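You operate a simulated robot arm through the tools that you are given. There is no shell and no other tool. Be economical: measure what you need, move in short steps, check, and stop when the job is done.

The job below is to be done with a simulated two-armed robot. You get a single attempt, and the scene is never put back.

Task
Put the 24 mm socket from the wooden bench top on the steel bench top and the 30 mm socket in the black tray. Fetch the white cube from the wooden bench top and set it on the ledge under the scale. Put one of the small grey oil cans from the steel bench top on the wooden bench top. Open the fourth chest drawer from the top, fetch the low orange tray and set it in the inside from the top of the fourth chest drawer, then shut the drawer. Take the blue scoop and put it on top of the beige wooden block on the black bench top. The order is free. Set down upright: socket, white cube, small grey oil can.
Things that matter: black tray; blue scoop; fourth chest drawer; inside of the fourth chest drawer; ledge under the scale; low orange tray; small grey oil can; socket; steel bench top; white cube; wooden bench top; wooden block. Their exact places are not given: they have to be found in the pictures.

The check looks at the end state, three seconds after you hand in, the way a careful person would. Anything else that was tipped, shoved, dropped, spilled or broken makes it a failure.

Robot
Two 7-joint arms with three-finger grippers on one trunk, on a base that drives. Base frame: it is fixed to the floor where the robot stands at the start and does not move with it; the origin is under the middle of the robot, x ahead of it, y to its left, z up; the surface under the hand at the start is at about z = 820. Lengths are in mm, angles in rad, forces in N, time in s.
The left shoulder is at the start at [30, 124, 1008], the right one opposite. With the tool pointing down near the work surface each hand reaches from about 100 to 780 mm from the robot's upright axis, wherever it stands, measured 20 degrees to its own side. Places, roughly: black tray (30x24x15 cm) [900, -300, 900]; blue scoop (24x9x6 cm) [500, 3700, 800]; fourth chest drawer [1200, 6400, 600]; inside of the fourth chest drawer [1200, 6300, 500]; ledge under the scale (38x19 cm) [2720, -480, 700]; low orange tray (10x7x4 cm) [700, 3100, 800]; small grey oil can [1000, 1750, 1000]; socket [750, 0, 750]; steel bench top [700, 2000, 800]; white cube [500, 0, 750]; wooden bench top [700, -300, 800]; wooden block (25x25x14 cm) [600, 4000, 900]. Payload 2.2 kg a hand.
The TCP of each hand is the grasp point between the finger pads, 28 mm short of the fingertips. In the tool frame z runs along the fingers and y along their closing line. Largest opening 102 mm; the body of the gripper starts 71 mm behind the TCP.
Orientation is that of the tool frame in the base frame, as a unit quaternion [x, y, z, w]. With the fingers straight down and closing along the base's y, the tool's x points along the base's -x, its y along +y and its z along -z.

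Tools
- The arms move only by the tool move_arm. It takes "left_moves", "right_moves" or both (then of equal length, played together; a hand with none holds still); each is a list of rows, each a list of 7 numbers: the shift along the base's x, y, z in mm, then the turn, a rotation vector about the base's x, y, z in rad, then the finger opening in mm, from 0 to 102. In form: [[dx, dy, dz, ax, ay, az, jaw], ...]. A call has 1 to 12 rows; each row is the pose to reach, as a shift and turn from the pose commanded when the call began. A row lasts 0.2 s, in which the tool goes at most 50 mm and 0.15 rad; a call with a longer step from one row to the next is refused whole, and so is a gripper value outside its range. Where a pose cannot be reached the arm comes as near as it can. A force on the tool above 40 N (or 10 N above the force at the start of the call, whichever is more), or a blocked arm, ends the call early, and 0.2 s more pass. The fingers move at their own pace and stop on an object; they squeeze with about 41 N. The grip force told is the motor's: it shows also when the fingers shut on nothing. Time passes only in rows, and 0.2 s behind the last, so rows that repeat a pose let the fingers close. The reply holds the time, the measured pose of the TCP, the force on the tool along the base axes, the opening and the grip force, in the units named above and with some noise, with the torque about the TCP (base axes, N m) and any sound that the robot's microphone picked up, and new pictures: "show" is both (left out), scene, wrist or none (wrist: the cameras of the hands that moved).
- Cameras (640 x 400 px; columns grow to the right, rows downward): "scene" is now at [41.4, -18.8, 1719.3]; the picture's right is [-0.27, -0.96, 0.00], its down [-0.77, 0.22, -0.60] and it looks along [0.57, -0.16, -0.80] (base axes); focal length 296 px, centre (320, 200). "left" rides on the left gripper at [72, 38, -86] in its tool frame; the picture's right is [-0.47, 0.89, 0.00], its down [-0.60, -0.32, -0.73] and it looks along [-0.65, -0.34, 0.68] (tool axes); focal length 256 px, centre (320, 200). "right" rides on the right gripper at [69, 44, -86] in its tool frame; the picture's right is [-0.53, 0.85, 0.00], its down [-0.58, -0.36, -0.73] and it looks along [-0.62, -0.39, 0.68] (tool axes); focal length 256 px, centre (320, 200).
- move_column(by): slides the trunk up (or, below 0, down) by that many mm; the arms and the scene camera ride with it, the base frame stays. It gives what a move gives, with no picture.
- base_move(legs): drives the robot by 1 to 6 legs, each [ahead, left, turn to the left] in mm, mm and rad, along the robot's own axes; the way and the turn of a leg run together, so that a leg with both is an arc; at most 1500 mm and 3.142 rad a leg. The arms and the cameras ride along, it lands a little off, and it stops where it bumps. It gives what a move gives, and a new picture of the scene camera.
- head_to(pan, tilt): turns the head with the scene camera to pan (to the left, within 2.496 rad either way) and tilt (down, from -0.506 to 1.204), counted from straight ahead of the robot. It gives what a move gives, and a new picture of the scene camera.
- locate(camera, pixels): for up to 12 pixels [column, row] of the newest picture of that camera ("zoom" is the newest enlarged one), the place [x, y, z] in the base frame of the surface seen there, good to about 3 mm. The clock stands still meanwhile.
- inspect(camera, box): a new picture of the part [left, top, right, bottom] of that camera's present view, enlarged. The clock stands still meanwhile.
- job_done(): hands the job in; it is judged then, once.

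Keep the steps short. Do not move on a guess: measure, check each grasp and each placing, and mend mistakes. In all there are 138 turns and 260 pictures (those below and enlarged ones count). Leave the grippers open and the arms clear of the work at the hand-in unless told otherwise, and finish with a single line.

The tools are called after ">>>" as a command line: name --argument value ..., lists and objects as JSON in quotes. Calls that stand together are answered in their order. move_arm: Moves the arms, as the interface text tells. Its arguments: {"type":"object","properties":{"left_moves":{"type":"array","items":{"type":"array","items":{"type":"number"}}},"right_moves":{"type":"array","items":{"type":"array","items":{"type":"number"}}},"show":{"type":"string","enum":["both","scene","wrist","none"]}},"required":[]} The other tools are called the same way: move_column (by) slides the trunk up or down; base_move (legs) drives the base; head_to (pan, tilt) turns the head that bears the scene camera; locate (camera, pixels) gives the place of the surface under pixels of a picture; inspect (camera, box) takes an enlarged picture of a part of a camera's view; job_done () hands the job in.

At the start:

```text
time_s: 0.0
left_position: [606.2, 58.7, 1148.2]
left_ee_rot: [0.0, 1.0, -0.001, 0.0]
left_wrist_force: [-0.7, -0.8, 0.7]
left_torque: [-0.01, -0.02, 0.03]
left_gripper_width: 102.1
left_grasp_force: 0.1
right_position: [407.1, -280.1, 1182.8]
right_ee_rot: [0.0, 1.0, 0.001, 0.0]
right_wrist_force: [-0.3, 0.7, -0.6]
right_torque: [0.01, -0.01, -0.01]
right_gripper_width: 102.1
right_grasp_force: 0.1
trunk travel left (down, up): [-250.0, 290.0]
robot x, y, heading: [-1.1, -1.1, 0.0]
head pan, tilt: [-0.278, 0.932]
```

scene: 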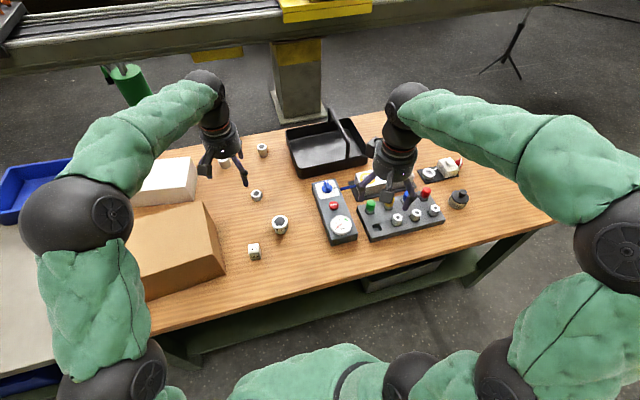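
right: 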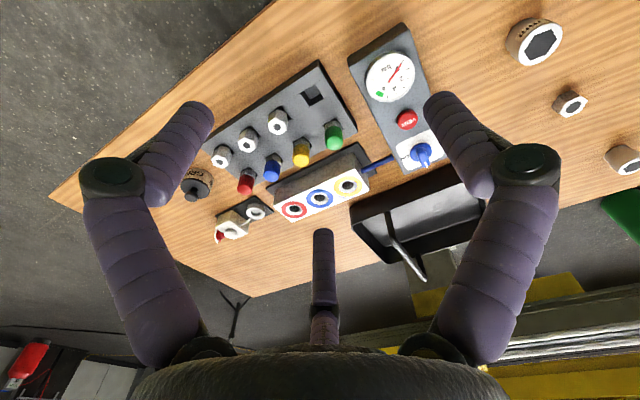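
left: 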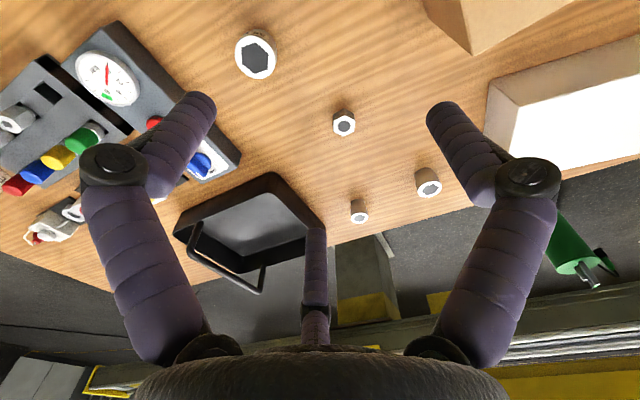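

I see the wooden bench with several sockets near (256,194), (279,224), (263,150), (224,160) and a white cube at (254,250). I zoom in on these and measure them.

>>> inspect --camera "scene" --box '[200, 130, 360, 270]'

>>> inspect --camera "left" --box '[220, 20, 460, 230]'

>>> locate --camera "scene" --pixels '[[256, 192], [279, 220], [263, 147], [224, 159], [254, 247], [240, 270], [325, 155], [300, 170], [345, 135], [160, 200], [165, 185], [340, 225]]'

```text
2.86 times, centred on (280, 200) of scene
```

zoom: 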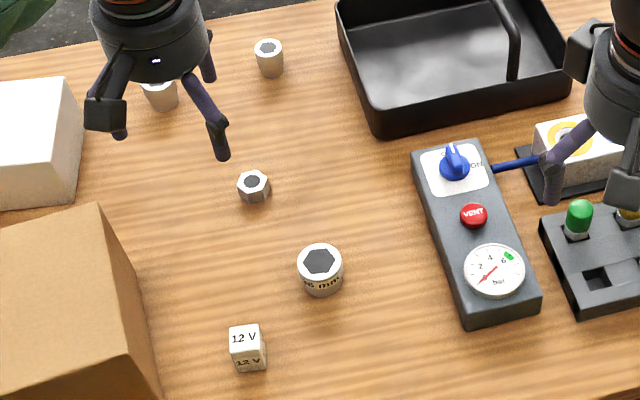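

```text
1.90 times, centred on (340, 125) of left
```

zoom: 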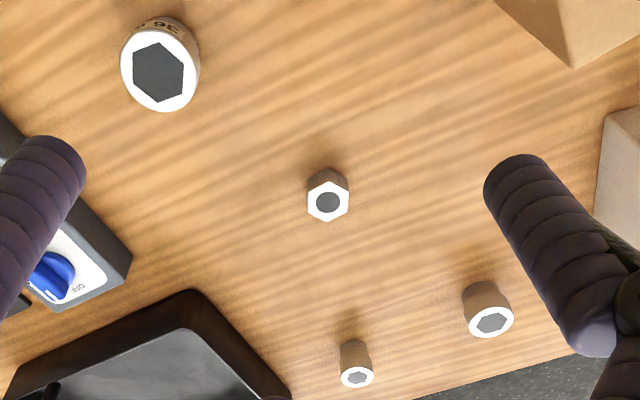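

```text
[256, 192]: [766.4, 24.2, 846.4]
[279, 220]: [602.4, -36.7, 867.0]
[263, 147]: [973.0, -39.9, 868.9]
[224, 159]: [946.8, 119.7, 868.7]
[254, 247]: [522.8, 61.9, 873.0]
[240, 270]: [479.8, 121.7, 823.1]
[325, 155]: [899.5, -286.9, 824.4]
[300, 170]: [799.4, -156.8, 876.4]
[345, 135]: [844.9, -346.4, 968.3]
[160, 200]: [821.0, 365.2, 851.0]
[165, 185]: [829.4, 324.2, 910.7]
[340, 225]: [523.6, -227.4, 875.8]
```

>>> inspect --camera "scene" --box '[250, 138, 276, 162]'

>>> inspect --camera "scene" --box '[340, 150, 480, 245]'

>>> inspect --camera "right" --box '[490, 0, 640, 180]'

>>> inspect --camera "right" --box '[160, 50, 440, 260]'

```text
16.00 times, centred on (263, 150) of scene
```

zoom: 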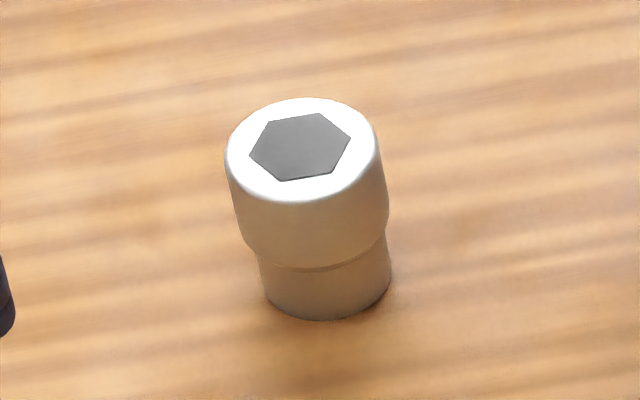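

```text
4.21 times, centred on (410, 198) of scene
```

zoom: 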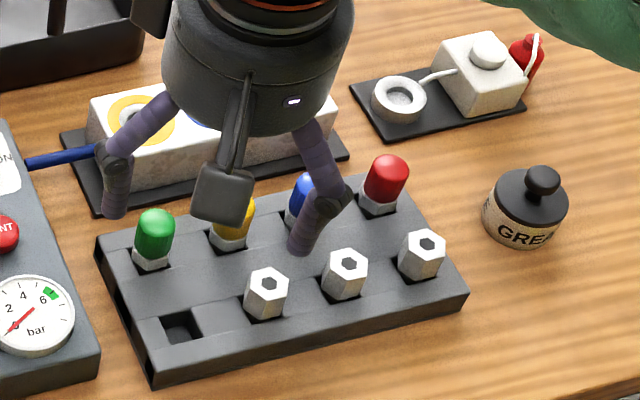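

```text
2.22 times, centred on (565, 90) of right
```

zoom: 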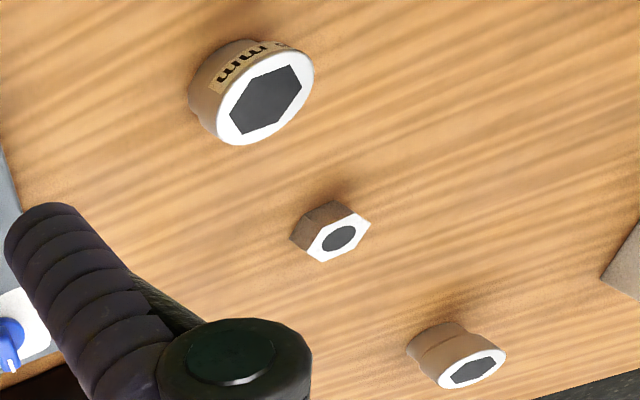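

```text
1.90 times, centred on (300, 155) of right
```

zoom: 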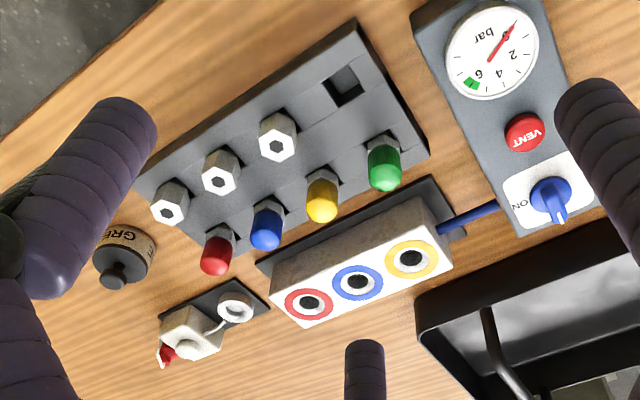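

I want an overview of the surroundings: turn the head forward then left.

>>> head_to --pan 0 --tilt 0.35

>>> head_to --pan -0.9 --tilt 0.45

>>> head_to --pan 1.2 --tilt 0.4

```text
time_s: 1.0
left_position: [606.2, 57.6, 1149.5]
left_ee_rot: [0.0, 1.0, 0.0, 0.0]
left_wrist_force: [-0.5, -0.3, 0.9]
left_torque: [-0.01, 0.0, -0.02]
left_gripper_width: 102.1
left_grasp_force: 0.2
right_position: [406.2, -280.7, 1182.9]
right_ee_rot: [0.0, 1.0, 0.0, 0.0]
right_wrist_force: [-0.1, -0.8, 0.7]
right_torque: [-0.01, 0.01, -0.02]
right_gripper_width: 101.7
right_grasp_force: 0.0
trunk travel left (down, up): [-250.0, 290.0]
robot x, y, heading: [-0.9, -1.4, -0.002]
head pan, tilt: [0.0, 0.351]
```

scene: 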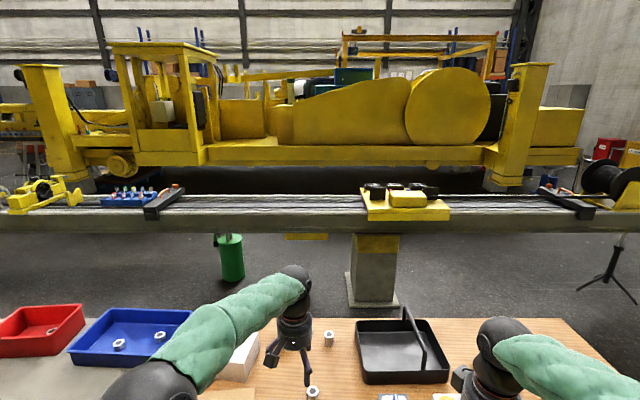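

```text
time_s: 2.2
left_position: [605.6, 57.7, 1148.4]
left_ee_rot: [0.0, 1.0, 0.0, 0.001]
left_wrist_force: [0.2, -0.5, -0.5]
left_torque: [-0.02, 0.0, 0.02]
left_gripper_width: 102.2
left_grasp_force: 0.0
right_position: [406.1, -280.7, 1184.8]
right_ee_rot: [0.0, 1.0, 0.0, -0.001]
right_wrist_force: [-0.6, 0.2, 0.6]
right_torque: [0.0, 0.0, 0.0]
right_gripper_width: 102.2
right_grasp_force: 0.1
trunk travel left (down, up): [-250.0, 290.0]
robot x, y, heading: [3.5, -2.2, -0.004]
head pan, tilt: [-0.901, 0.45]
```

scene: 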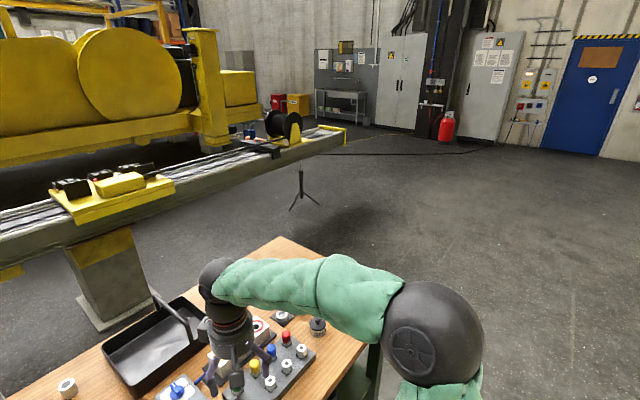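

```text
time_s: 4.2
left_position: [606.4, 58.3, 1149.1]
left_ee_rot: [0.0, 1.0, -0.001, 0.0]
left_wrist_force: [0.2, 0.2, 0.7]
left_torque: [0.04, 0.01, 0.01]
left_gripper_width: 101.9
left_grasp_force: 0.0
right_position: [406.8, -279.8, 1183.0]
right_ee_rot: [0.0, 1.0, 0.0, 0.0]
right_wrist_force: [-0.5, 0.1, 0.0]
right_torque: [-0.02, 0.02, 0.01]
right_gripper_width: 102.1
right_grasp_force: 0.1
trunk travel left (down, up): [-250.0, 290.0]
robot x, y, heading: [-0.8, 0.9, -0.002]
head pan, tilt: [1.201, 0.4]
```

scene: 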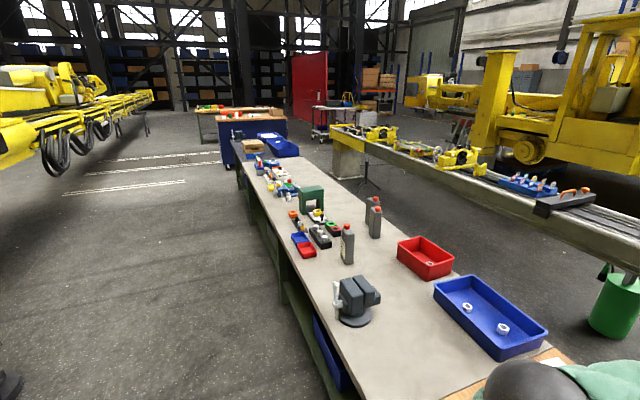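

Measure items on the steel bench and zoom in.

>>> locate --camera "scene" --pixels '[[347, 228], [373, 202], [377, 209], [466, 305], [502, 328], [430, 263], [365, 300], [312, 250], [300, 352], [400, 300], [440, 260], [560, 340]]'

>>> inspect --camera "scene" --box '[390, 220, 560, 360]'

>>> inspect --camera "scene" --box '[220, 120, 400, 270]'

>>> head_to --pan -0.2 --tilt 0.25

```text
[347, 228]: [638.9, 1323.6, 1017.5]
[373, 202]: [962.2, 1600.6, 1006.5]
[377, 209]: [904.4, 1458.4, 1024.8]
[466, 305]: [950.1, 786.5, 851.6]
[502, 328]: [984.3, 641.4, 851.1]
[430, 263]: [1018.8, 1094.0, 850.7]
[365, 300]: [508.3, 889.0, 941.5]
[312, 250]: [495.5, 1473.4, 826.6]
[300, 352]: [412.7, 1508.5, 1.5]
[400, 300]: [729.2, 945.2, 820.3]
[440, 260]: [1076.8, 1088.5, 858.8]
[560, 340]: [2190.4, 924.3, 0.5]
```

```text
2.86 times, centred on (475, 290) of scene
```

zoom: 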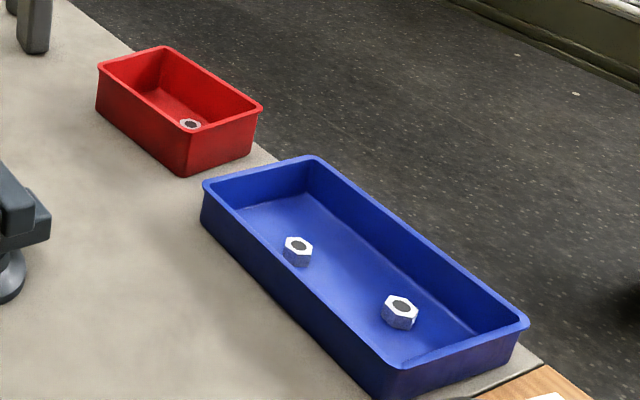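

```text
2.67 times, centred on (310, 195) of scene
```

zoom: 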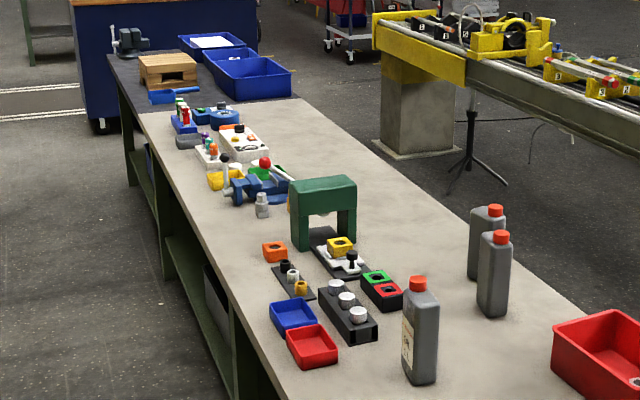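

```text
time_s: 5.7
left_position: [607.0, 58.6, 1148.1]
left_ee_rot: [0.0, 1.0, 0.0, 0.0]
left_wrist_force: [-0.2, 0.3, -0.3]
left_torque: [0.0, 0.01, -0.03]
left_gripper_width: 101.7
left_grasp_force: 0.1
right_position: [406.3, -280.1, 1182.3]
right_ee_rot: [0.0, 1.0, 0.001, 0.0]
right_wrist_force: [0.3, 0.2, -0.3]
right_torque: [0.01, 0.01, -0.01]
right_gripper_width: 102.0
right_grasp_force: 0.1
trunk travel left (down, up): [-250.0, 290.0]
robot x, y, heading: [0.6, 1.3, 0.0]
head pan, tilt: [-0.201, 0.25]
```

scene: 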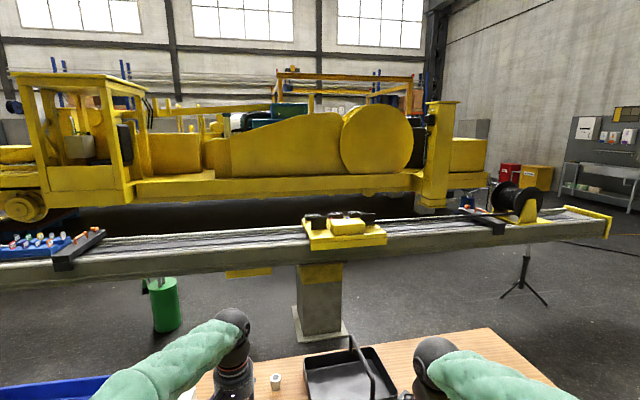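

>>> locate --camera "scene" --pixels '[[345, 227], [345, 241], [318, 230], [375, 236], [340, 246], [310, 270], [330, 218], [320, 330], [150, 250], [500, 240], [345, 213]]'

>>> inspect --camera "scene" --box '[280, 200, 410, 280]'

>>> inspect --camera "scene" --box '[540, 100, 640, 220]'

```text
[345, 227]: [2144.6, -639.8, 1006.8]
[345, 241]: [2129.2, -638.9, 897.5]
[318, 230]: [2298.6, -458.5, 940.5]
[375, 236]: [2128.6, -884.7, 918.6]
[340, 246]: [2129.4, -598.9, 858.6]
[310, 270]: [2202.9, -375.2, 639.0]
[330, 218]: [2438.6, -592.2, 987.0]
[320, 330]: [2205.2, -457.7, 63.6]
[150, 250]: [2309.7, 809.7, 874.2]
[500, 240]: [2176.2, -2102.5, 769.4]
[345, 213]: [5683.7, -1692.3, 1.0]
```

```text
4.92 times, centred on (345, 240) of scene
```

zoom: 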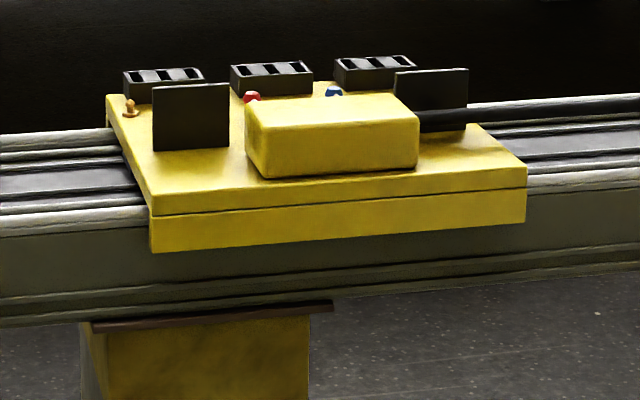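

```text
3.33 times, centred on (590, 160) of scene
```

zoom: 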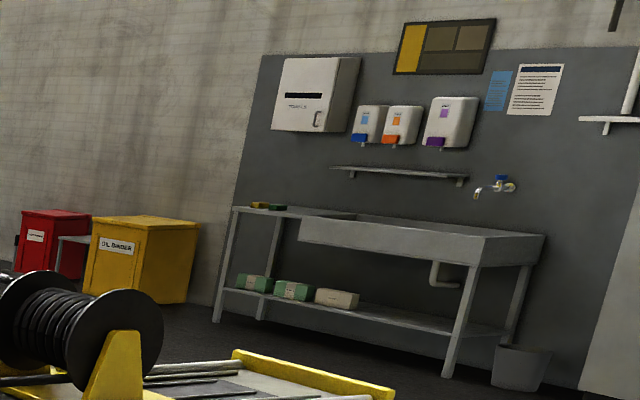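

The ledge is hidden beyond the rail. First I'll look back at the bench to measure the cube accurately.

>>> head_to --pan 0.1 --tilt 1.05

```text
time_s: 6.8
left_position: [606.0, 57.1, 1148.7]
left_ee_rot: [0.0, 1.0, 0.0, 0.0]
left_wrist_force: [-0.3, -0.9, -0.5]
left_torque: [-0.04, -0.03, 0.03]
left_gripper_width: 102.2
left_grasp_force: 0.0
right_position: [406.6, -280.3, 1183.3]
right_ee_rot: [0.0, 1.0, 0.0, -0.001]
right_wrist_force: [1.5, 0.3, 0.7]
right_torque: [0.01, -0.02, 0.03]
right_gripper_width: 101.9
right_grasp_force: 0.0
trunk travel left (down, up): [-250.0, 290.0]
robot x, y, heading: [-2.7, 0.0, -0.002]
head pan, tilt: [0.099, 1.051]
```

scene: 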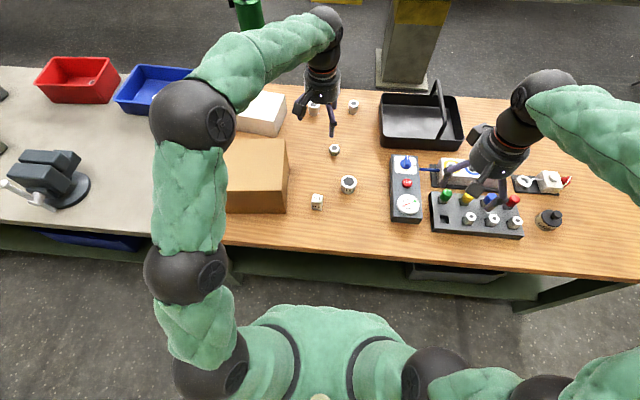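

>>> inspect --camera "scene" --box '[296, 166, 370, 216]'

>>> locate --camera "scene" --pixels '[[312, 195], [322, 196], [312, 202], [321, 203], [317, 198], [317, 207], [348, 181], [270, 240], [640, 280], [100, 250], [330, 265], [455, 298]]'

```text
8.00 times, centred on (333, 191) of scene
```

zoom: 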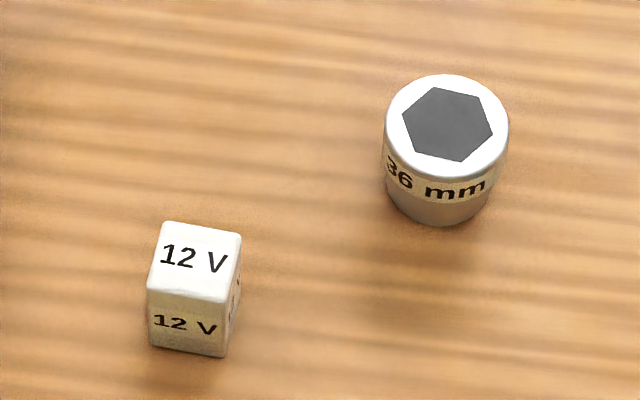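

```text
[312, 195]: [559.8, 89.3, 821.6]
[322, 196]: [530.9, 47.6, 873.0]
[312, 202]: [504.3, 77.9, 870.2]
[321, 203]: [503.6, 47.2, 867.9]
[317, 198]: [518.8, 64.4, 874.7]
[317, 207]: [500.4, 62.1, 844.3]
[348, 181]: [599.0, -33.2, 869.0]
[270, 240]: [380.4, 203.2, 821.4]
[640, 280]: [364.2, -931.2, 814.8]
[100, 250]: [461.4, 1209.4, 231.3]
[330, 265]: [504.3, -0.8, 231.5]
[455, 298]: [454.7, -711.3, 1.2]
```

The cube is about 34 mm wide, aligned with the axes, centred near (519,63), top z 873. I move the left hand above it.

>>> move_arm --left_moves '[[-40, 2, -15, 0, 0, 0, 80], [-80, 5, -40, 0, 0, 0, 80], [-87, 5, -85, 0, 0, 0, 75], [-87, 5, -130, 0, 0, 0, 75], [-87, 5, -175, 0, 0, 0, 75], [-87, 5, -215, 0, 0, 0, 75]]'

```text
time_s: 8.2
left_position: [518.3, 62.4, 932.2]
left_ee_rot: [0.0, 1.0, 0.001, 0.0]
left_wrist_force: [0.0, -0.2, 0.5]
left_torque: [0.01, 0.05, -0.01]
left_gripper_width: 74.7
left_grasp_force: 0.1
right_position: [407.3, -279.4, 1182.5]
right_ee_rot: [0.0, 1.0, -0.001, 0.001]
right_wrist_force: [-0.4, -0.1, -0.1]
right_torque: [-0.02, 0.04, 0.01]
right_gripper_width: 102.2
right_grasp_force: 0.0
trunk travel left (down, up): [-250.0, 290.0]
robot x, y, heading: [3.8, 1.3, 0.003]
head pan, tilt: [0.099, 1.051]
```

scene: 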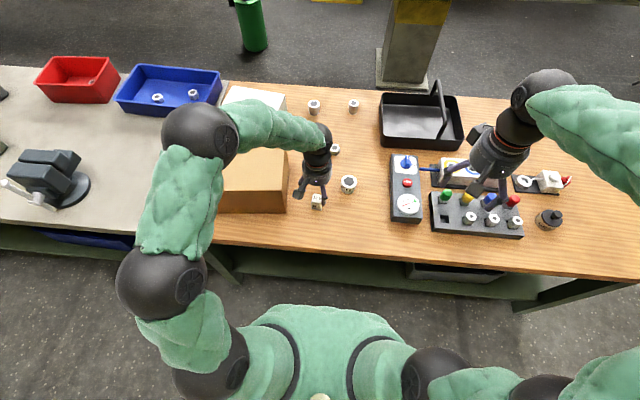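
left: 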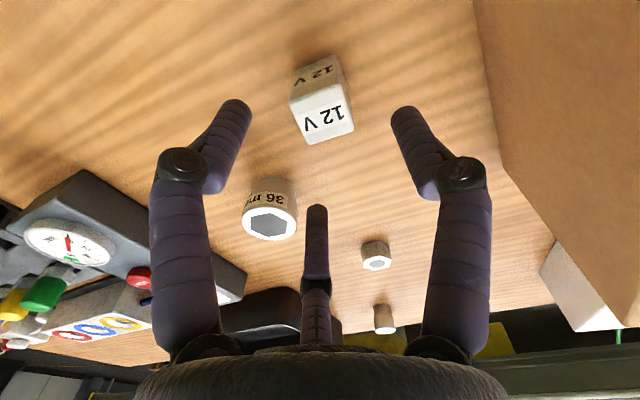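

>>> inspect --camera "scene" --box '[300, 90, 370, 125]'

>>> move_arm --left_moves '[[0, 0, -40, 0, 0, 0, 75], [0, 0, -74, 0, 0, 0, 75], [0, 0, -74, 0, 0, 0, 20], [0, 0, -74, 0, 0, 0, 20], [0, 0, -74, 0, 0, 0, 20]]' --show "wrist"

```text
9.14 times, centred on (335, 108) of scene
```

zoom: 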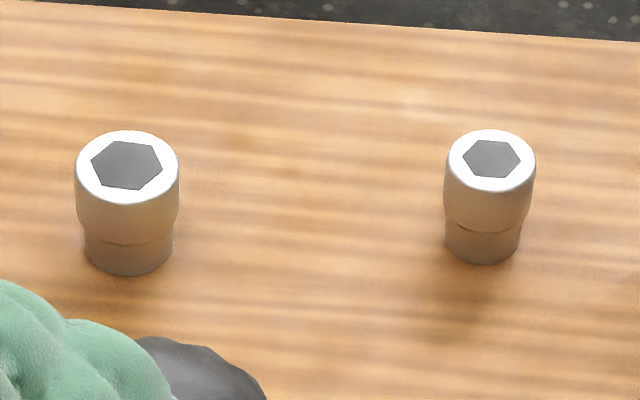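

```text
time_s: 9.4
left_position: [519.3, 64.6, 860.7]
left_ee_rot: [0.0, 1.0, 0.0, 0.0]
left_wrist_force: [0.3, 0.1, 0.9]
left_torque: [-0.01, -0.06, -0.01]
left_gripper_width: 40.2
left_grasp_force: 41.5
right_position: [406.3, -279.9, 1183.7]
right_ee_rot: [0.0, 1.0, 0.001, 0.0]
right_wrist_force: [-0.6, 0.2, 0.1]
right_torque: [-0.02, -0.03, 0.04]
right_gripper_width: 102.0
right_grasp_force: 0.1
trunk travel left (down, up): [-250.0, 290.0]
robot x, y, heading: [1.2, 0.8, 0.0]
head pan, tilt: [0.099, 1.051]
```

left: 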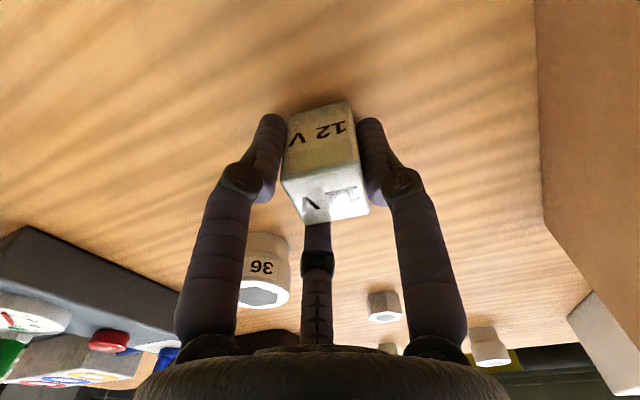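

Gripped at 40 mm. Hexes compare 72:57 px, so the left-back socket is the 30 and the right-back one the 24 (labels to be confirmed from behind). I lift the cube and tuck it in for driving.

>>> move_arm --left_moves '[[0, 0, 45, 0, 0, 0, 20], [0, 0, 95, 0, 0, 0, 20], [-20, 10, 140, 0, 0, 0, 20], [-60, 30, 170, 0, 0, 0, 20], [-100, 60, 190, 0, 0, 0, 20], [-140, 90, 210, 0, 0, 0, 20], [-150, 120, 230, 0, 0, 0, 20]]'

```text
refused: row 3 steps farther than a row can; nothing moved
```

>>> move_arm --left_moves '[[0, 0, 45, 0, 0, 0, 20], [0, 0, 90, 0, 0, 0, 20], [-10, 10, 130, 0, 0, 0, 20], [-45, 25, 155, 0, 0, 0, 20], [-80, 45, 175, 0, 0, 0, 20], [-115, 70, 195, 0, 0, 0, 20], [-150, 100, 210, 0, 0, 0, 20]]'

```text
time_s: 11.1
left_position: [367.0, 162.3, 1072.4]
left_ee_rot: [0.0, 1.0, 0.0, 0.0]
left_wrist_force: [0.3, 0.5, -1.0]
left_torque: [-0.02, 0.01, 0.0]
left_gripper_width: 40.4
left_grasp_force: 40.9
right_position: [404.5, -280.2, 1183.8]
right_ee_rot: [0.0, 1.0, 0.001, 0.0]
right_wrist_force: [-0.6, -0.8, 0.2]
right_torque: [0.01, -0.04, 0.02]
right_gripper_width: 101.9
right_grasp_force: 0.1
trunk travel left (down, up): [-250.0, 290.0]
robot x, y, heading: [-2.9, 1.5, -0.002]
head pan, tilt: [0.099, 1.051]
```

scene: 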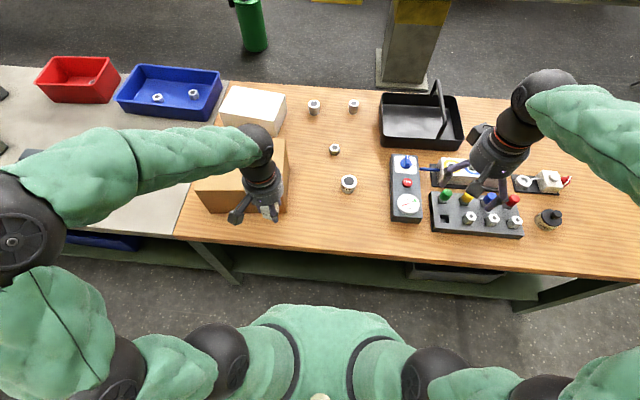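
left: 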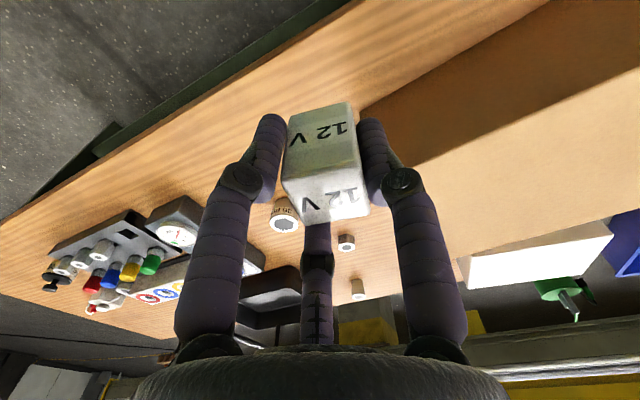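

Drive: back off, strafe right around the bench end, then forward.

>>> base_move --legs '[[-150, 0, 0], [0, -1500, 0], [1400, 0, 0], [350, 0, 0]]'

>>> head_to --pan 0.55 --tilt 0.45

```text
time_s: 28.1
left_position: [1956.2, -1439.7, 1071.1]
left_ee_rot: [0.014, 1.0, 0.001, 0.0]
left_wrist_force: [-0.2, -0.4, 0.3]
left_torque: [-0.03, -0.01, -0.03]
left_gripper_width: 40.2
left_grasp_force: 40.9
right_position: [1979.7, -1883.3, 1183.1]
right_ee_rot: [0.014, 1.0, 0.0, -0.001]
right_wrist_force: [0.4, 0.1, 0.8]
right_torque: [0.03, 0.01, 0.01]
right_gripper_width: 102.1
right_grasp_force: 0.0
trunk travel left (down, up): [-250.0, 290.0]
robot x, y, heading: [1582.9, -1593.6, -0.026]
head pan, tilt: [0.099, 1.051]
```

scene: 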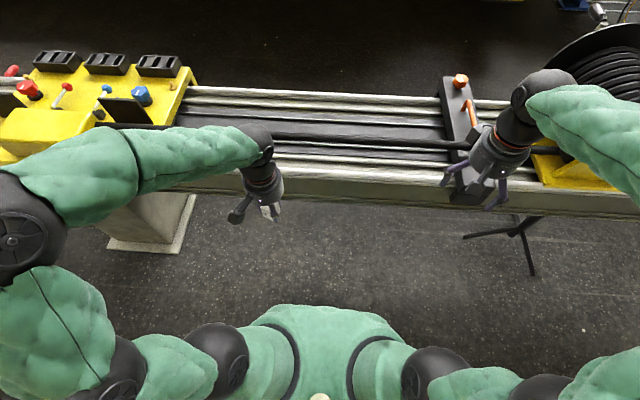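

```text
time_s: 29.1
left_position: [1954.6, -1440.2, 1070.4]
left_ee_rot: [0.014, 1.0, 0.0, 0.0]
left_wrist_force: [0.4, -0.4, -0.9]
left_torque: [0.05, 0.01, -0.01]
left_gripper_width: 39.8
left_grasp_force: 40.9
right_position: [1980.7, -1882.5, 1183.8]
right_ee_rot: [0.014, 1.0, 0.0, 0.0]
right_wrist_force: [-0.1, -1.2, 0.0]
right_torque: [0.0, -0.01, -0.01]
right_gripper_width: 101.9
right_grasp_force: 0.1
trunk travel left (down, up): [-250.0, 290.0]
robot x, y, heading: [1579.5, -1590.7, -0.028]
head pan, tilt: [0.55, 0.45]
```

scene: 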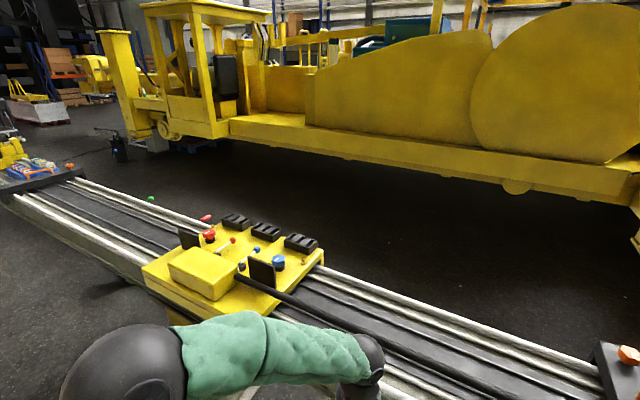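

The ledge is behind the rail on the far side. I look right to check the way around the rail end.

>>> head_to --pan -0.8 --tilt 0.45

```text
time_s: 30.6
left_position: [1955.1, -1441.0, 1071.9]
left_ee_rot: [0.014, 1.0, 0.0, 0.001]
left_wrist_force: [-0.6, 0.0, -0.4]
left_torque: [-0.02, -0.01, -0.01]
left_gripper_width: 39.8
left_grasp_force: 41.0
right_position: [1980.7, -1883.2, 1183.6]
right_ee_rot: [0.014, 1.0, -0.001, 0.0]
right_wrist_force: [0.1, 0.2, 0.6]
right_torque: [-0.02, 0.03, 0.02]
right_gripper_width: 102.3
right_grasp_force: 0.2
trunk travel left (down, up): [-250.0, 290.0]
robot x, y, heading: [1582.0, -1591.2, -0.029]
head pan, tilt: [-0.799, 0.45]
```

scene: 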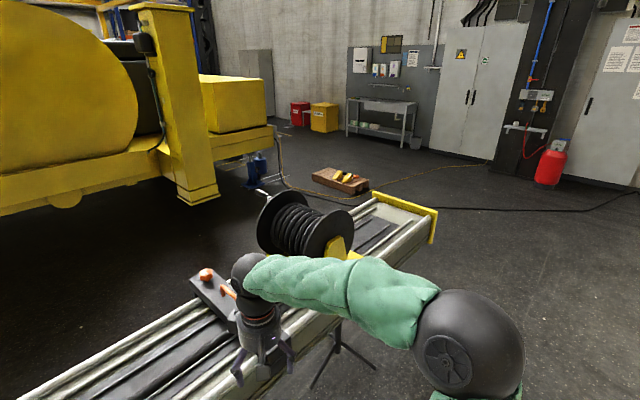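

>>> locate --camera "scene" --pixels '[[340, 178], [436, 215], [375, 195], [434, 240], [198, 195], [262, 185], [430, 165], [460, 207], [100, 250], [330, 187]]'

>>> inspect --camera "scene" --box '[230, 120, 500, 260]'

```text
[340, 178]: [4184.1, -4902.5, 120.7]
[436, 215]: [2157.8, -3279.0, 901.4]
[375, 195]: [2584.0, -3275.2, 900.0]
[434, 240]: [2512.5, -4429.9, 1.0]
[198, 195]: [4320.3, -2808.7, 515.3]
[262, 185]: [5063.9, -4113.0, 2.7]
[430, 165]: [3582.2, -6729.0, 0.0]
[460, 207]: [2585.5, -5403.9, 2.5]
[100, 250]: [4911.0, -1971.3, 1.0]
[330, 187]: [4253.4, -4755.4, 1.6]
```

```text
2.37 times, centred on (365, 190) of scene
```

zoom: 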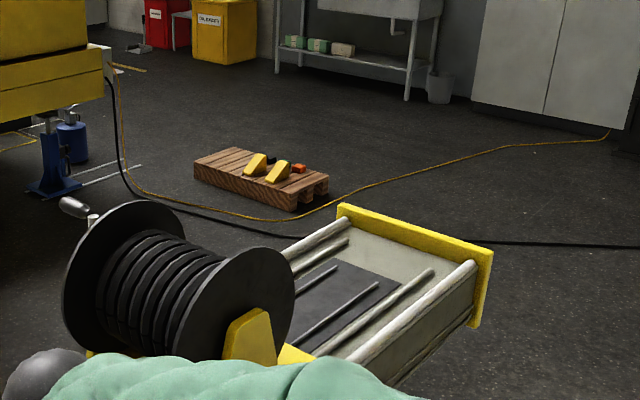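

>>> locate --camera "zoom" --pixels '[[300, 236], [250, 222], [200, 208], [490, 242], [560, 244], [130, 190], [200, 235]]'

```text
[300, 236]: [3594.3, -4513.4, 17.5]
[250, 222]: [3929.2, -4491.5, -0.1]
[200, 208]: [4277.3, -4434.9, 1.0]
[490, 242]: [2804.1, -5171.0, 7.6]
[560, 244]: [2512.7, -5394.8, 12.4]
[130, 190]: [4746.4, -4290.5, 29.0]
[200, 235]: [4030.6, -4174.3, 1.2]
```

>>> base_move --legs '[[-50, 0, 0.029], [0, -1200, 0], [0, -1040, 0]]'

```text
time_s: 42.1
left_position: [1872.4, -3684.6, 1072.6]
left_ee_rot: [0.013, 1.0, 0.0, 0.0]
left_wrist_force: [-0.8, 0.4, -0.3]
left_torque: [-0.01, -0.03, -0.02]
left_gripper_width: 39.5
left_grasp_force: 40.9
right_position: [1899.3, -4125.8, 1183.1]
right_ee_rot: [0.013, 1.0, 0.001, 0.0]
right_wrist_force: [0.2, 0.0, -0.6]
right_torque: [0.01, 0.0, 0.01]
right_gripper_width: 102.0
right_grasp_force: 0.1
trunk travel left (down, up): [-250.0, 290.0]
robot x, y, heading: [1499.2, -3833.0, -0.025]
head pan, tilt: [-0.799, 0.45]
```

scene: 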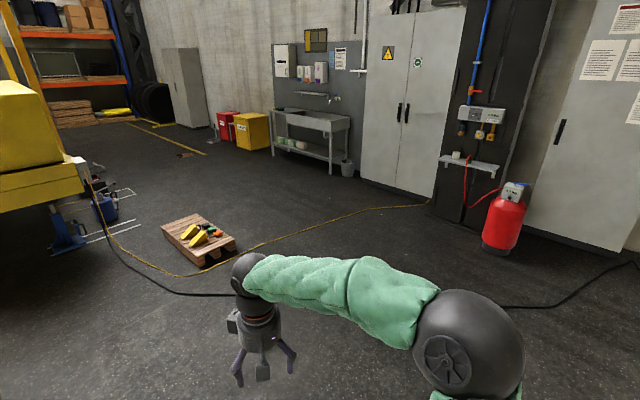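

>>> base_move --legs '[[1000, 0, 0.025], [850, 0, 0], [0, 0, 1.571], [0, 0, 1.571]]'

>>> head_to --pan -0.9 --tilt 0.3

```text
time_s: 58.9
left_position: [2958.1, -3993.1, 1071.8]
left_ee_rot: [1.0, -0.022, -0.001, 0.0]
left_wrist_force: [-0.9, 0.0, 0.0]
left_torque: [0.03, -0.02, 0.03]
left_gripper_width: 38.9
left_grasp_force: 40.9
right_position: [2939.0, -3548.9, 1183.5]
right_ee_rot: [1.0, -0.02, 0.0, -0.001]
right_wrist_force: [0.6, 0.1, -0.1]
right_torque: [0.04, 0.03, -0.02]
right_gripper_width: 102.0
right_grasp_force: 0.1
trunk travel left (down, up): [-250.0, 290.0]
robot x, y, heading: [3333.7, -3848.7, 3.093]
head pan, tilt: [-0.799, 0.45]
```

scene: 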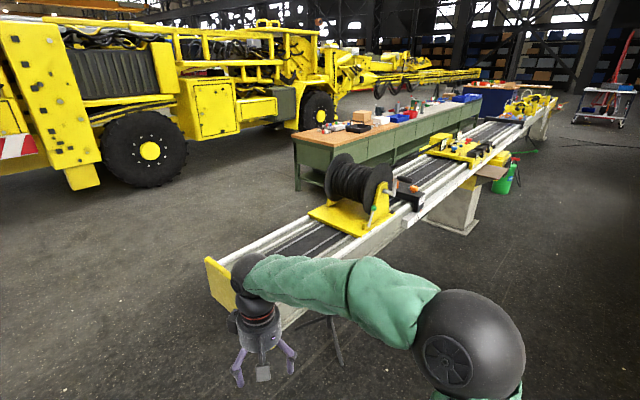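

```text
time_s: 59.6
left_position: [2957.9, -3993.5, 1071.3]
left_ee_rot: [1.0, -0.022, 0.0, -0.001]
left_wrist_force: [-0.2, 0.1, 0.4]
left_torque: [-0.03, 0.01, 0.0]
left_gripper_width: 39.0
left_grasp_force: 41.7
right_position: [2939.0, -3549.8, 1184.9]
right_ee_rot: [1.0, -0.022, 0.0, 0.0]
right_wrist_force: [-0.6, 0.1, 0.2]
right_torque: [0.02, -0.03, 0.0]
right_gripper_width: 102.1
right_grasp_force: 0.0
trunk travel left (down, up): [-250.0, 290.0]
robot x, y, heading: [3332.4, -3843.8, 3.102]
head pan, tilt: [-0.901, 0.3]
```

scene: 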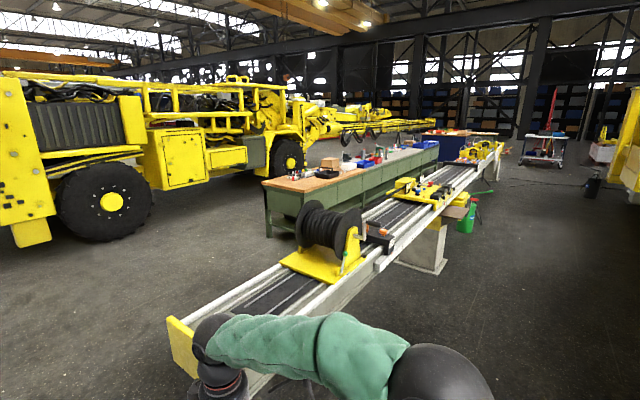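

>>> base_move --legs '[[0, 0, 0.044], [0, -1400, 0], [0, -1300, 0], [0, -600, 0]]'

>>> head_to --pan -0.1 --tilt 0.9

>>> inspect --camera "left" --box '[220, 60, 440, 260]'

```text
time_s: 76.3
left_position: [2906.2, -673.3, 1071.9]
left_ee_rot: [1.0, 0.014, 0.0, 0.001]
left_wrist_force: [0.6, -0.1, -1.5]
left_torque: [-0.01, 0.02, 0.02]
left_gripper_width: 39.7
left_grasp_force: 41.0
right_position: [2854.7, -231.5, 1184.1]
right_ee_rot: [1.0, 0.014, 0.0, 0.001]
right_wrist_force: [0.6, 0.7, 0.4]
right_torque: [-0.02, 0.0, 0.01]
right_gripper_width: 101.8
right_grasp_force: 0.1
trunk travel left (down, up): [-250.0, 290.0]
robot x, y, heading: [3271.8, -499.4, -3.118]
head pan, tilt: [-0.901, 0.3]
```

scene: 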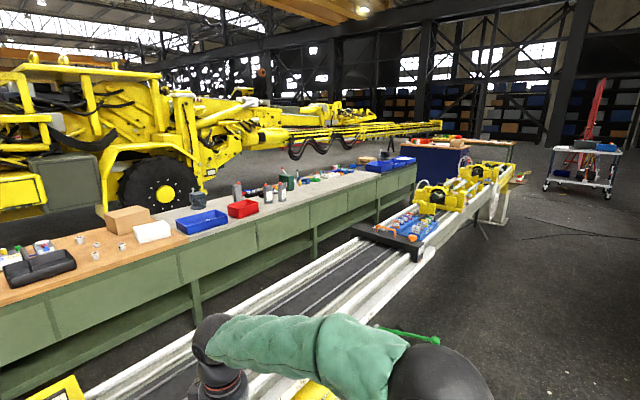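

```text
time_s: 77.4
left_position: [2906.9, -673.5, 1071.9]
left_ee_rot: [1.0, 0.014, 0.0, 0.001]
left_wrist_force: [-0.1, 0.3, -0.9]
left_torque: [-0.02, -0.02, -0.01]
left_gripper_width: 39.1
left_grasp_force: 41.1
right_position: [2854.6, -232.9, 1183.9]
right_ee_rot: [1.0, 0.015, 0.0, 0.0]
right_wrist_force: [0.4, -0.3, 0.9]
right_torque: [0.0, 0.01, 0.03]
right_gripper_width: 102.3
right_grasp_force: 0.1
trunk travel left (down, up): [-250.0, 290.0]
robot x, y, heading: [3269.7, -502.2, -3.116]
head pan, tilt: [-0.099, 0.901]
```

scene: 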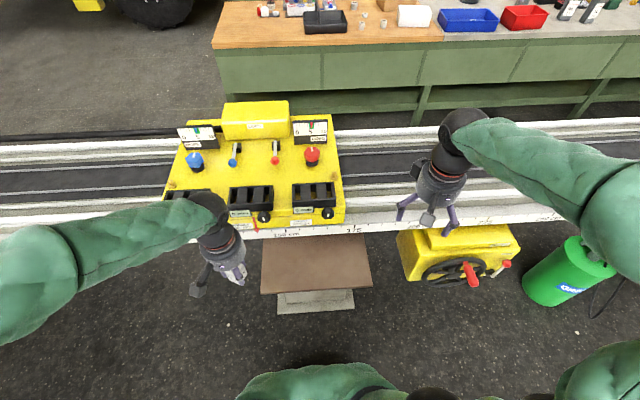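

```text
2.00 times, centred on (330, 160) of left
```

zoom: 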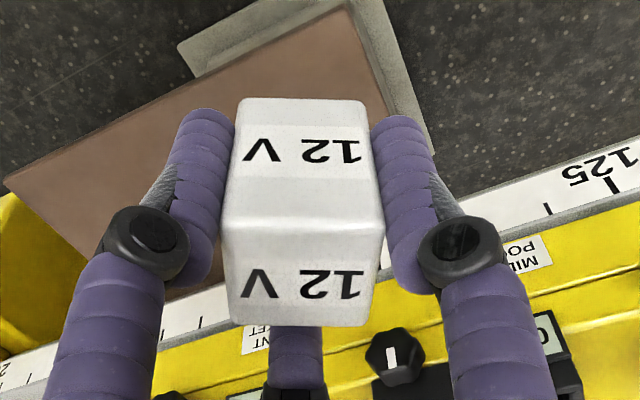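

The brown ledge is at (262–372, 235–292) below the ruler. I measure it.

>>> locate --camera "scene" --pixels '[[266, 290], [367, 286], [268, 245], [360, 245], [315, 268], [315, 250], [290, 232], [315, 228], [265, 222], [420, 270], [315, 285]]'

```text
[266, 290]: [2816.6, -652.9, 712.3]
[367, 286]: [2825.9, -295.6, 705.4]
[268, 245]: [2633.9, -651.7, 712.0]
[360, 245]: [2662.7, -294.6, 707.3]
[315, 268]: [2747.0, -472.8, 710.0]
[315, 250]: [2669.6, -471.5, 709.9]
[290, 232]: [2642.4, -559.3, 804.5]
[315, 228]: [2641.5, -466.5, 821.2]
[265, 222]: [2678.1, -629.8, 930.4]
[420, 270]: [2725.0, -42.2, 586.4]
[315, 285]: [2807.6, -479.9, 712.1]
```

Ledge: top z≈710, x 2634–2825, y −655…−292. Lower the trunk 100 mm, then bring the cube above (2765,−475).

>>> move_column --by -100

>>> move_arm --left_moves '[[0, 50, 0, 0, 0, 0, 20], [-20, 95, 0, 0, 0, 0, 20], [-50, 130, -10, 0, 0, 0, 20], [-85, 160, -20, 0, 0, 0, 20], [-120, 185, -40, 0, 0, 0, 20], [-141, 198, -80, 0, 0, 0, 20], [-141, 198, -125, 0, 0, 0, 20], [-141, 198, -165, 0, 0, 0, 20], [-141, 198, -190, 0, 0, 0, 20]]'

```text
time_s: 78.8
left_position: [2905.2, -673.5, 972.3]
left_ee_rot: [1.0, 0.014, 0.0, 0.001]
left_wrist_force: [0.5, -0.3, -0.2]
left_torque: [-0.02, -0.01, 0.04]
left_gripper_width: 39.2
left_grasp_force: 41.0
right_position: [2854.8, -233.4, 1083.6]
right_ee_rot: [1.0, 0.015, 0.0, 0.0]
right_wrist_force: [0.0, 0.1, 0.1]
right_torque: [-0.03, -0.02, 0.0]
right_gripper_width: 102.0
right_grasp_force: 0.0
trunk travel left (down, up): [-150.0, 390.0]
robot x, y, heading: [3269.5, -499.2, -3.113]
head pan, tilt: [-0.099, 0.901]
```

```text
time_s: 80.8
left_position: [2765.1, -475.7, 780.0]
left_ee_rot: [1.0, 0.015, 0.001, 0.0]
left_wrist_force: [0.3, -0.2, -0.4]
left_torque: [0.03, -0.02, -0.01]
left_gripper_width: 39.2
left_grasp_force: 41.1
right_position: [2854.2, -233.3, 1083.5]
right_ee_rot: [1.0, 0.015, 0.0, 0.0]
right_wrist_force: [-0.5, -0.4, 0.5]
right_torque: [0.02, -0.01, -0.02]
right_gripper_width: 101.9
right_grasp_force: 0.0
trunk travel left (down, up): [-150.0, 390.0]
robot x, y, heading: [3270.9, -500.0, -3.116]
head pan, tilt: [-0.099, 0.901]
```

scene: 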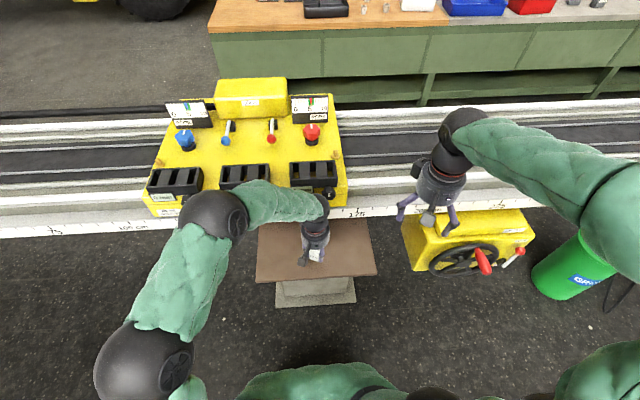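
left: 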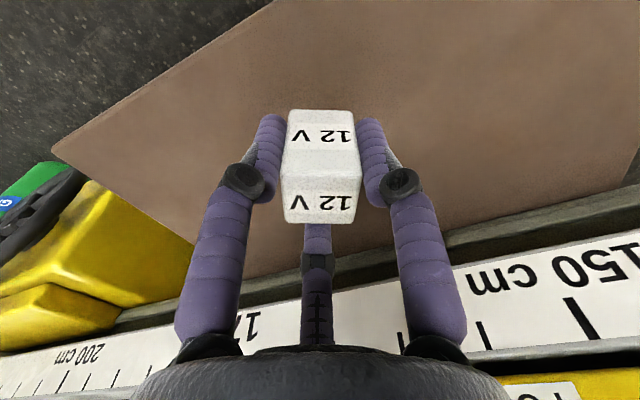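

Lower gently; contact is expected around z≈749.

>>> move_arm --left_moves '[[0, 0, -20, 0, 0, 0, 20], [0, 0, -27, 0, 0, 0, 20], [0, 0, -30, 0, 0, 0, 20]]' --show "wrist"

```text
time_s: 81.6
left_position: [2765.4, -476.3, 751.4]
left_ee_rot: [1.0, 0.014, 0.0, 0.0]
left_wrist_force: [1.0, -0.5, -1.0]
left_torque: [-0.02, 0.03, 0.0]
left_gripper_width: 39.2
left_grasp_force: 40.7
right_position: [2854.7, -232.1, 1084.0]
right_ee_rot: [1.0, 0.014, 0.0, 0.0]
right_wrist_force: [0.0, 0.8, -0.3]
right_torque: [-0.02, -0.04, 0.01]
right_gripper_width: 101.9
right_grasp_force: 0.0
trunk travel left (down, up): [-150.0, 390.0]
robot x, y, heading: [3268.7, -499.8, -3.115]
head pan, tilt: [-0.099, 0.901]
```

left: 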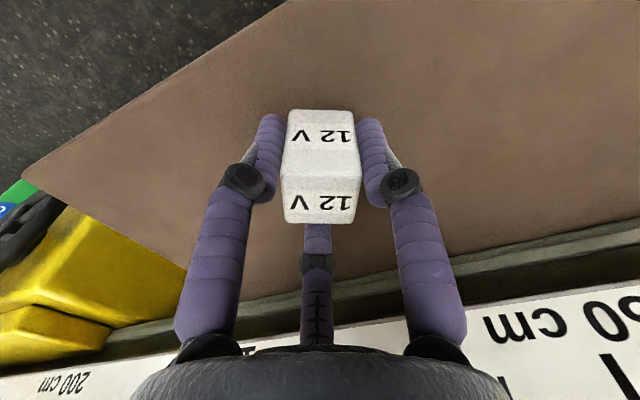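

>>> move_arm --left_moves '[[0, 0, -1, 0, 0, 0, 20], [0, 0, -2, 0, 0, 0, 20], [0, 0, -3, 0, 0, 0, 20], [0, 0, -4, 0, 0, 0, 20]]' --show "none"

```text
time_s: 82.6
left_position: [2765.0, -474.5, 751.0]
left_ee_rot: [1.0, 0.014, -0.001, 0.001]
left_wrist_force: [7.8, -0.6, 23.3]
left_torque: [0.0, -0.3, -0.04]
left_gripper_width: 39.2
left_grasp_force: 41.2
right_position: [2857.0, -232.2, 1085.2]
right_ee_rot: [1.0, 0.015, -0.001, 0.0]
right_wrist_force: [0.1, -0.2, -0.2]
right_torque: [0.04, -0.02, -0.02]
right_gripper_width: 101.9
right_grasp_force: 0.2
trunk travel left (down, up): [-150.0, 390.0]
robot x, y, heading: [3268.4, -498.4, -3.109]
head pan, tilt: [-0.099, 0.901]
```

Contact (23 N up). I ease up 2 mm, open modestly, and rise.

>>> move_arm --left_moves '[[0, 0, 3, 0, 0, 0, 25], [0, 0, 3, 0, 0, 0, 75], [0, 0, 3, 0, 0, 0, 75], [0, 0, 40, 0, 0, 0, 75], [0, 0, 85, 0, 0, 0, 75], [0, 0, 130, 0, 0, 0, 75], [0, 0, 175, 0, 0, 0, 75], [0, 0, 220, 0, 0, 0, 75], [45, 0, 225, 0, 0, 0, 75], [90, 0, 225, 0, 0, 0, 75], [140, 0, 225, 0, 0, 0, 75], [180, 0, 225, 0, 0, 0, 75]]'

>>> inspect --camera "scene" --box '[240, 200, 400, 320]'

```text
time_s: 85.2
left_position: [2947.8, -475.0, 971.1]
left_ee_rot: [1.0, 0.014, 0.0, 0.0]
left_wrist_force: [-0.4, -0.5, -0.7]
left_torque: [0.01, 0.04, 0.01]
left_gripper_width: 75.2
left_grasp_force: 0.1
right_position: [2854.2, -231.9, 1084.6]
right_ee_rot: [1.0, 0.015, 0.0, 0.0]
right_wrist_force: [0.2, 0.4, 0.5]
right_torque: [-0.03, 0.03, 0.0]
right_gripper_width: 102.2
right_grasp_force: 0.0
trunk travel left (down, up): [-150.0, 390.0]
robot x, y, heading: [3268.9, -501.8, -3.117]
head pan, tilt: [-0.099, 0.901]
```

scene: 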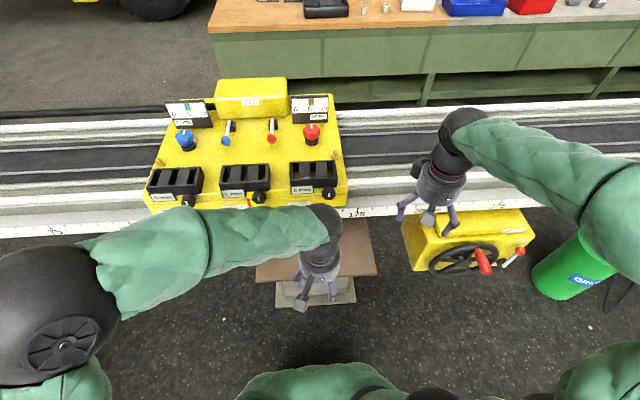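
left: 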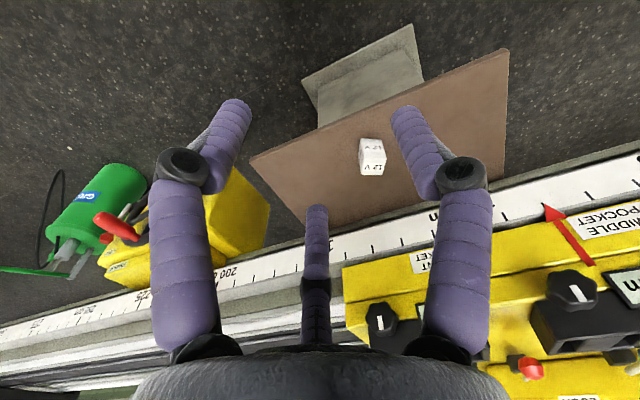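

```text
3.33 times, centred on (320, 260) of scene
```

zoom: 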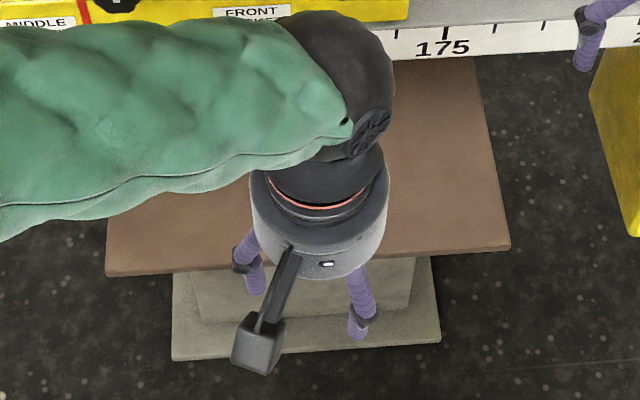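

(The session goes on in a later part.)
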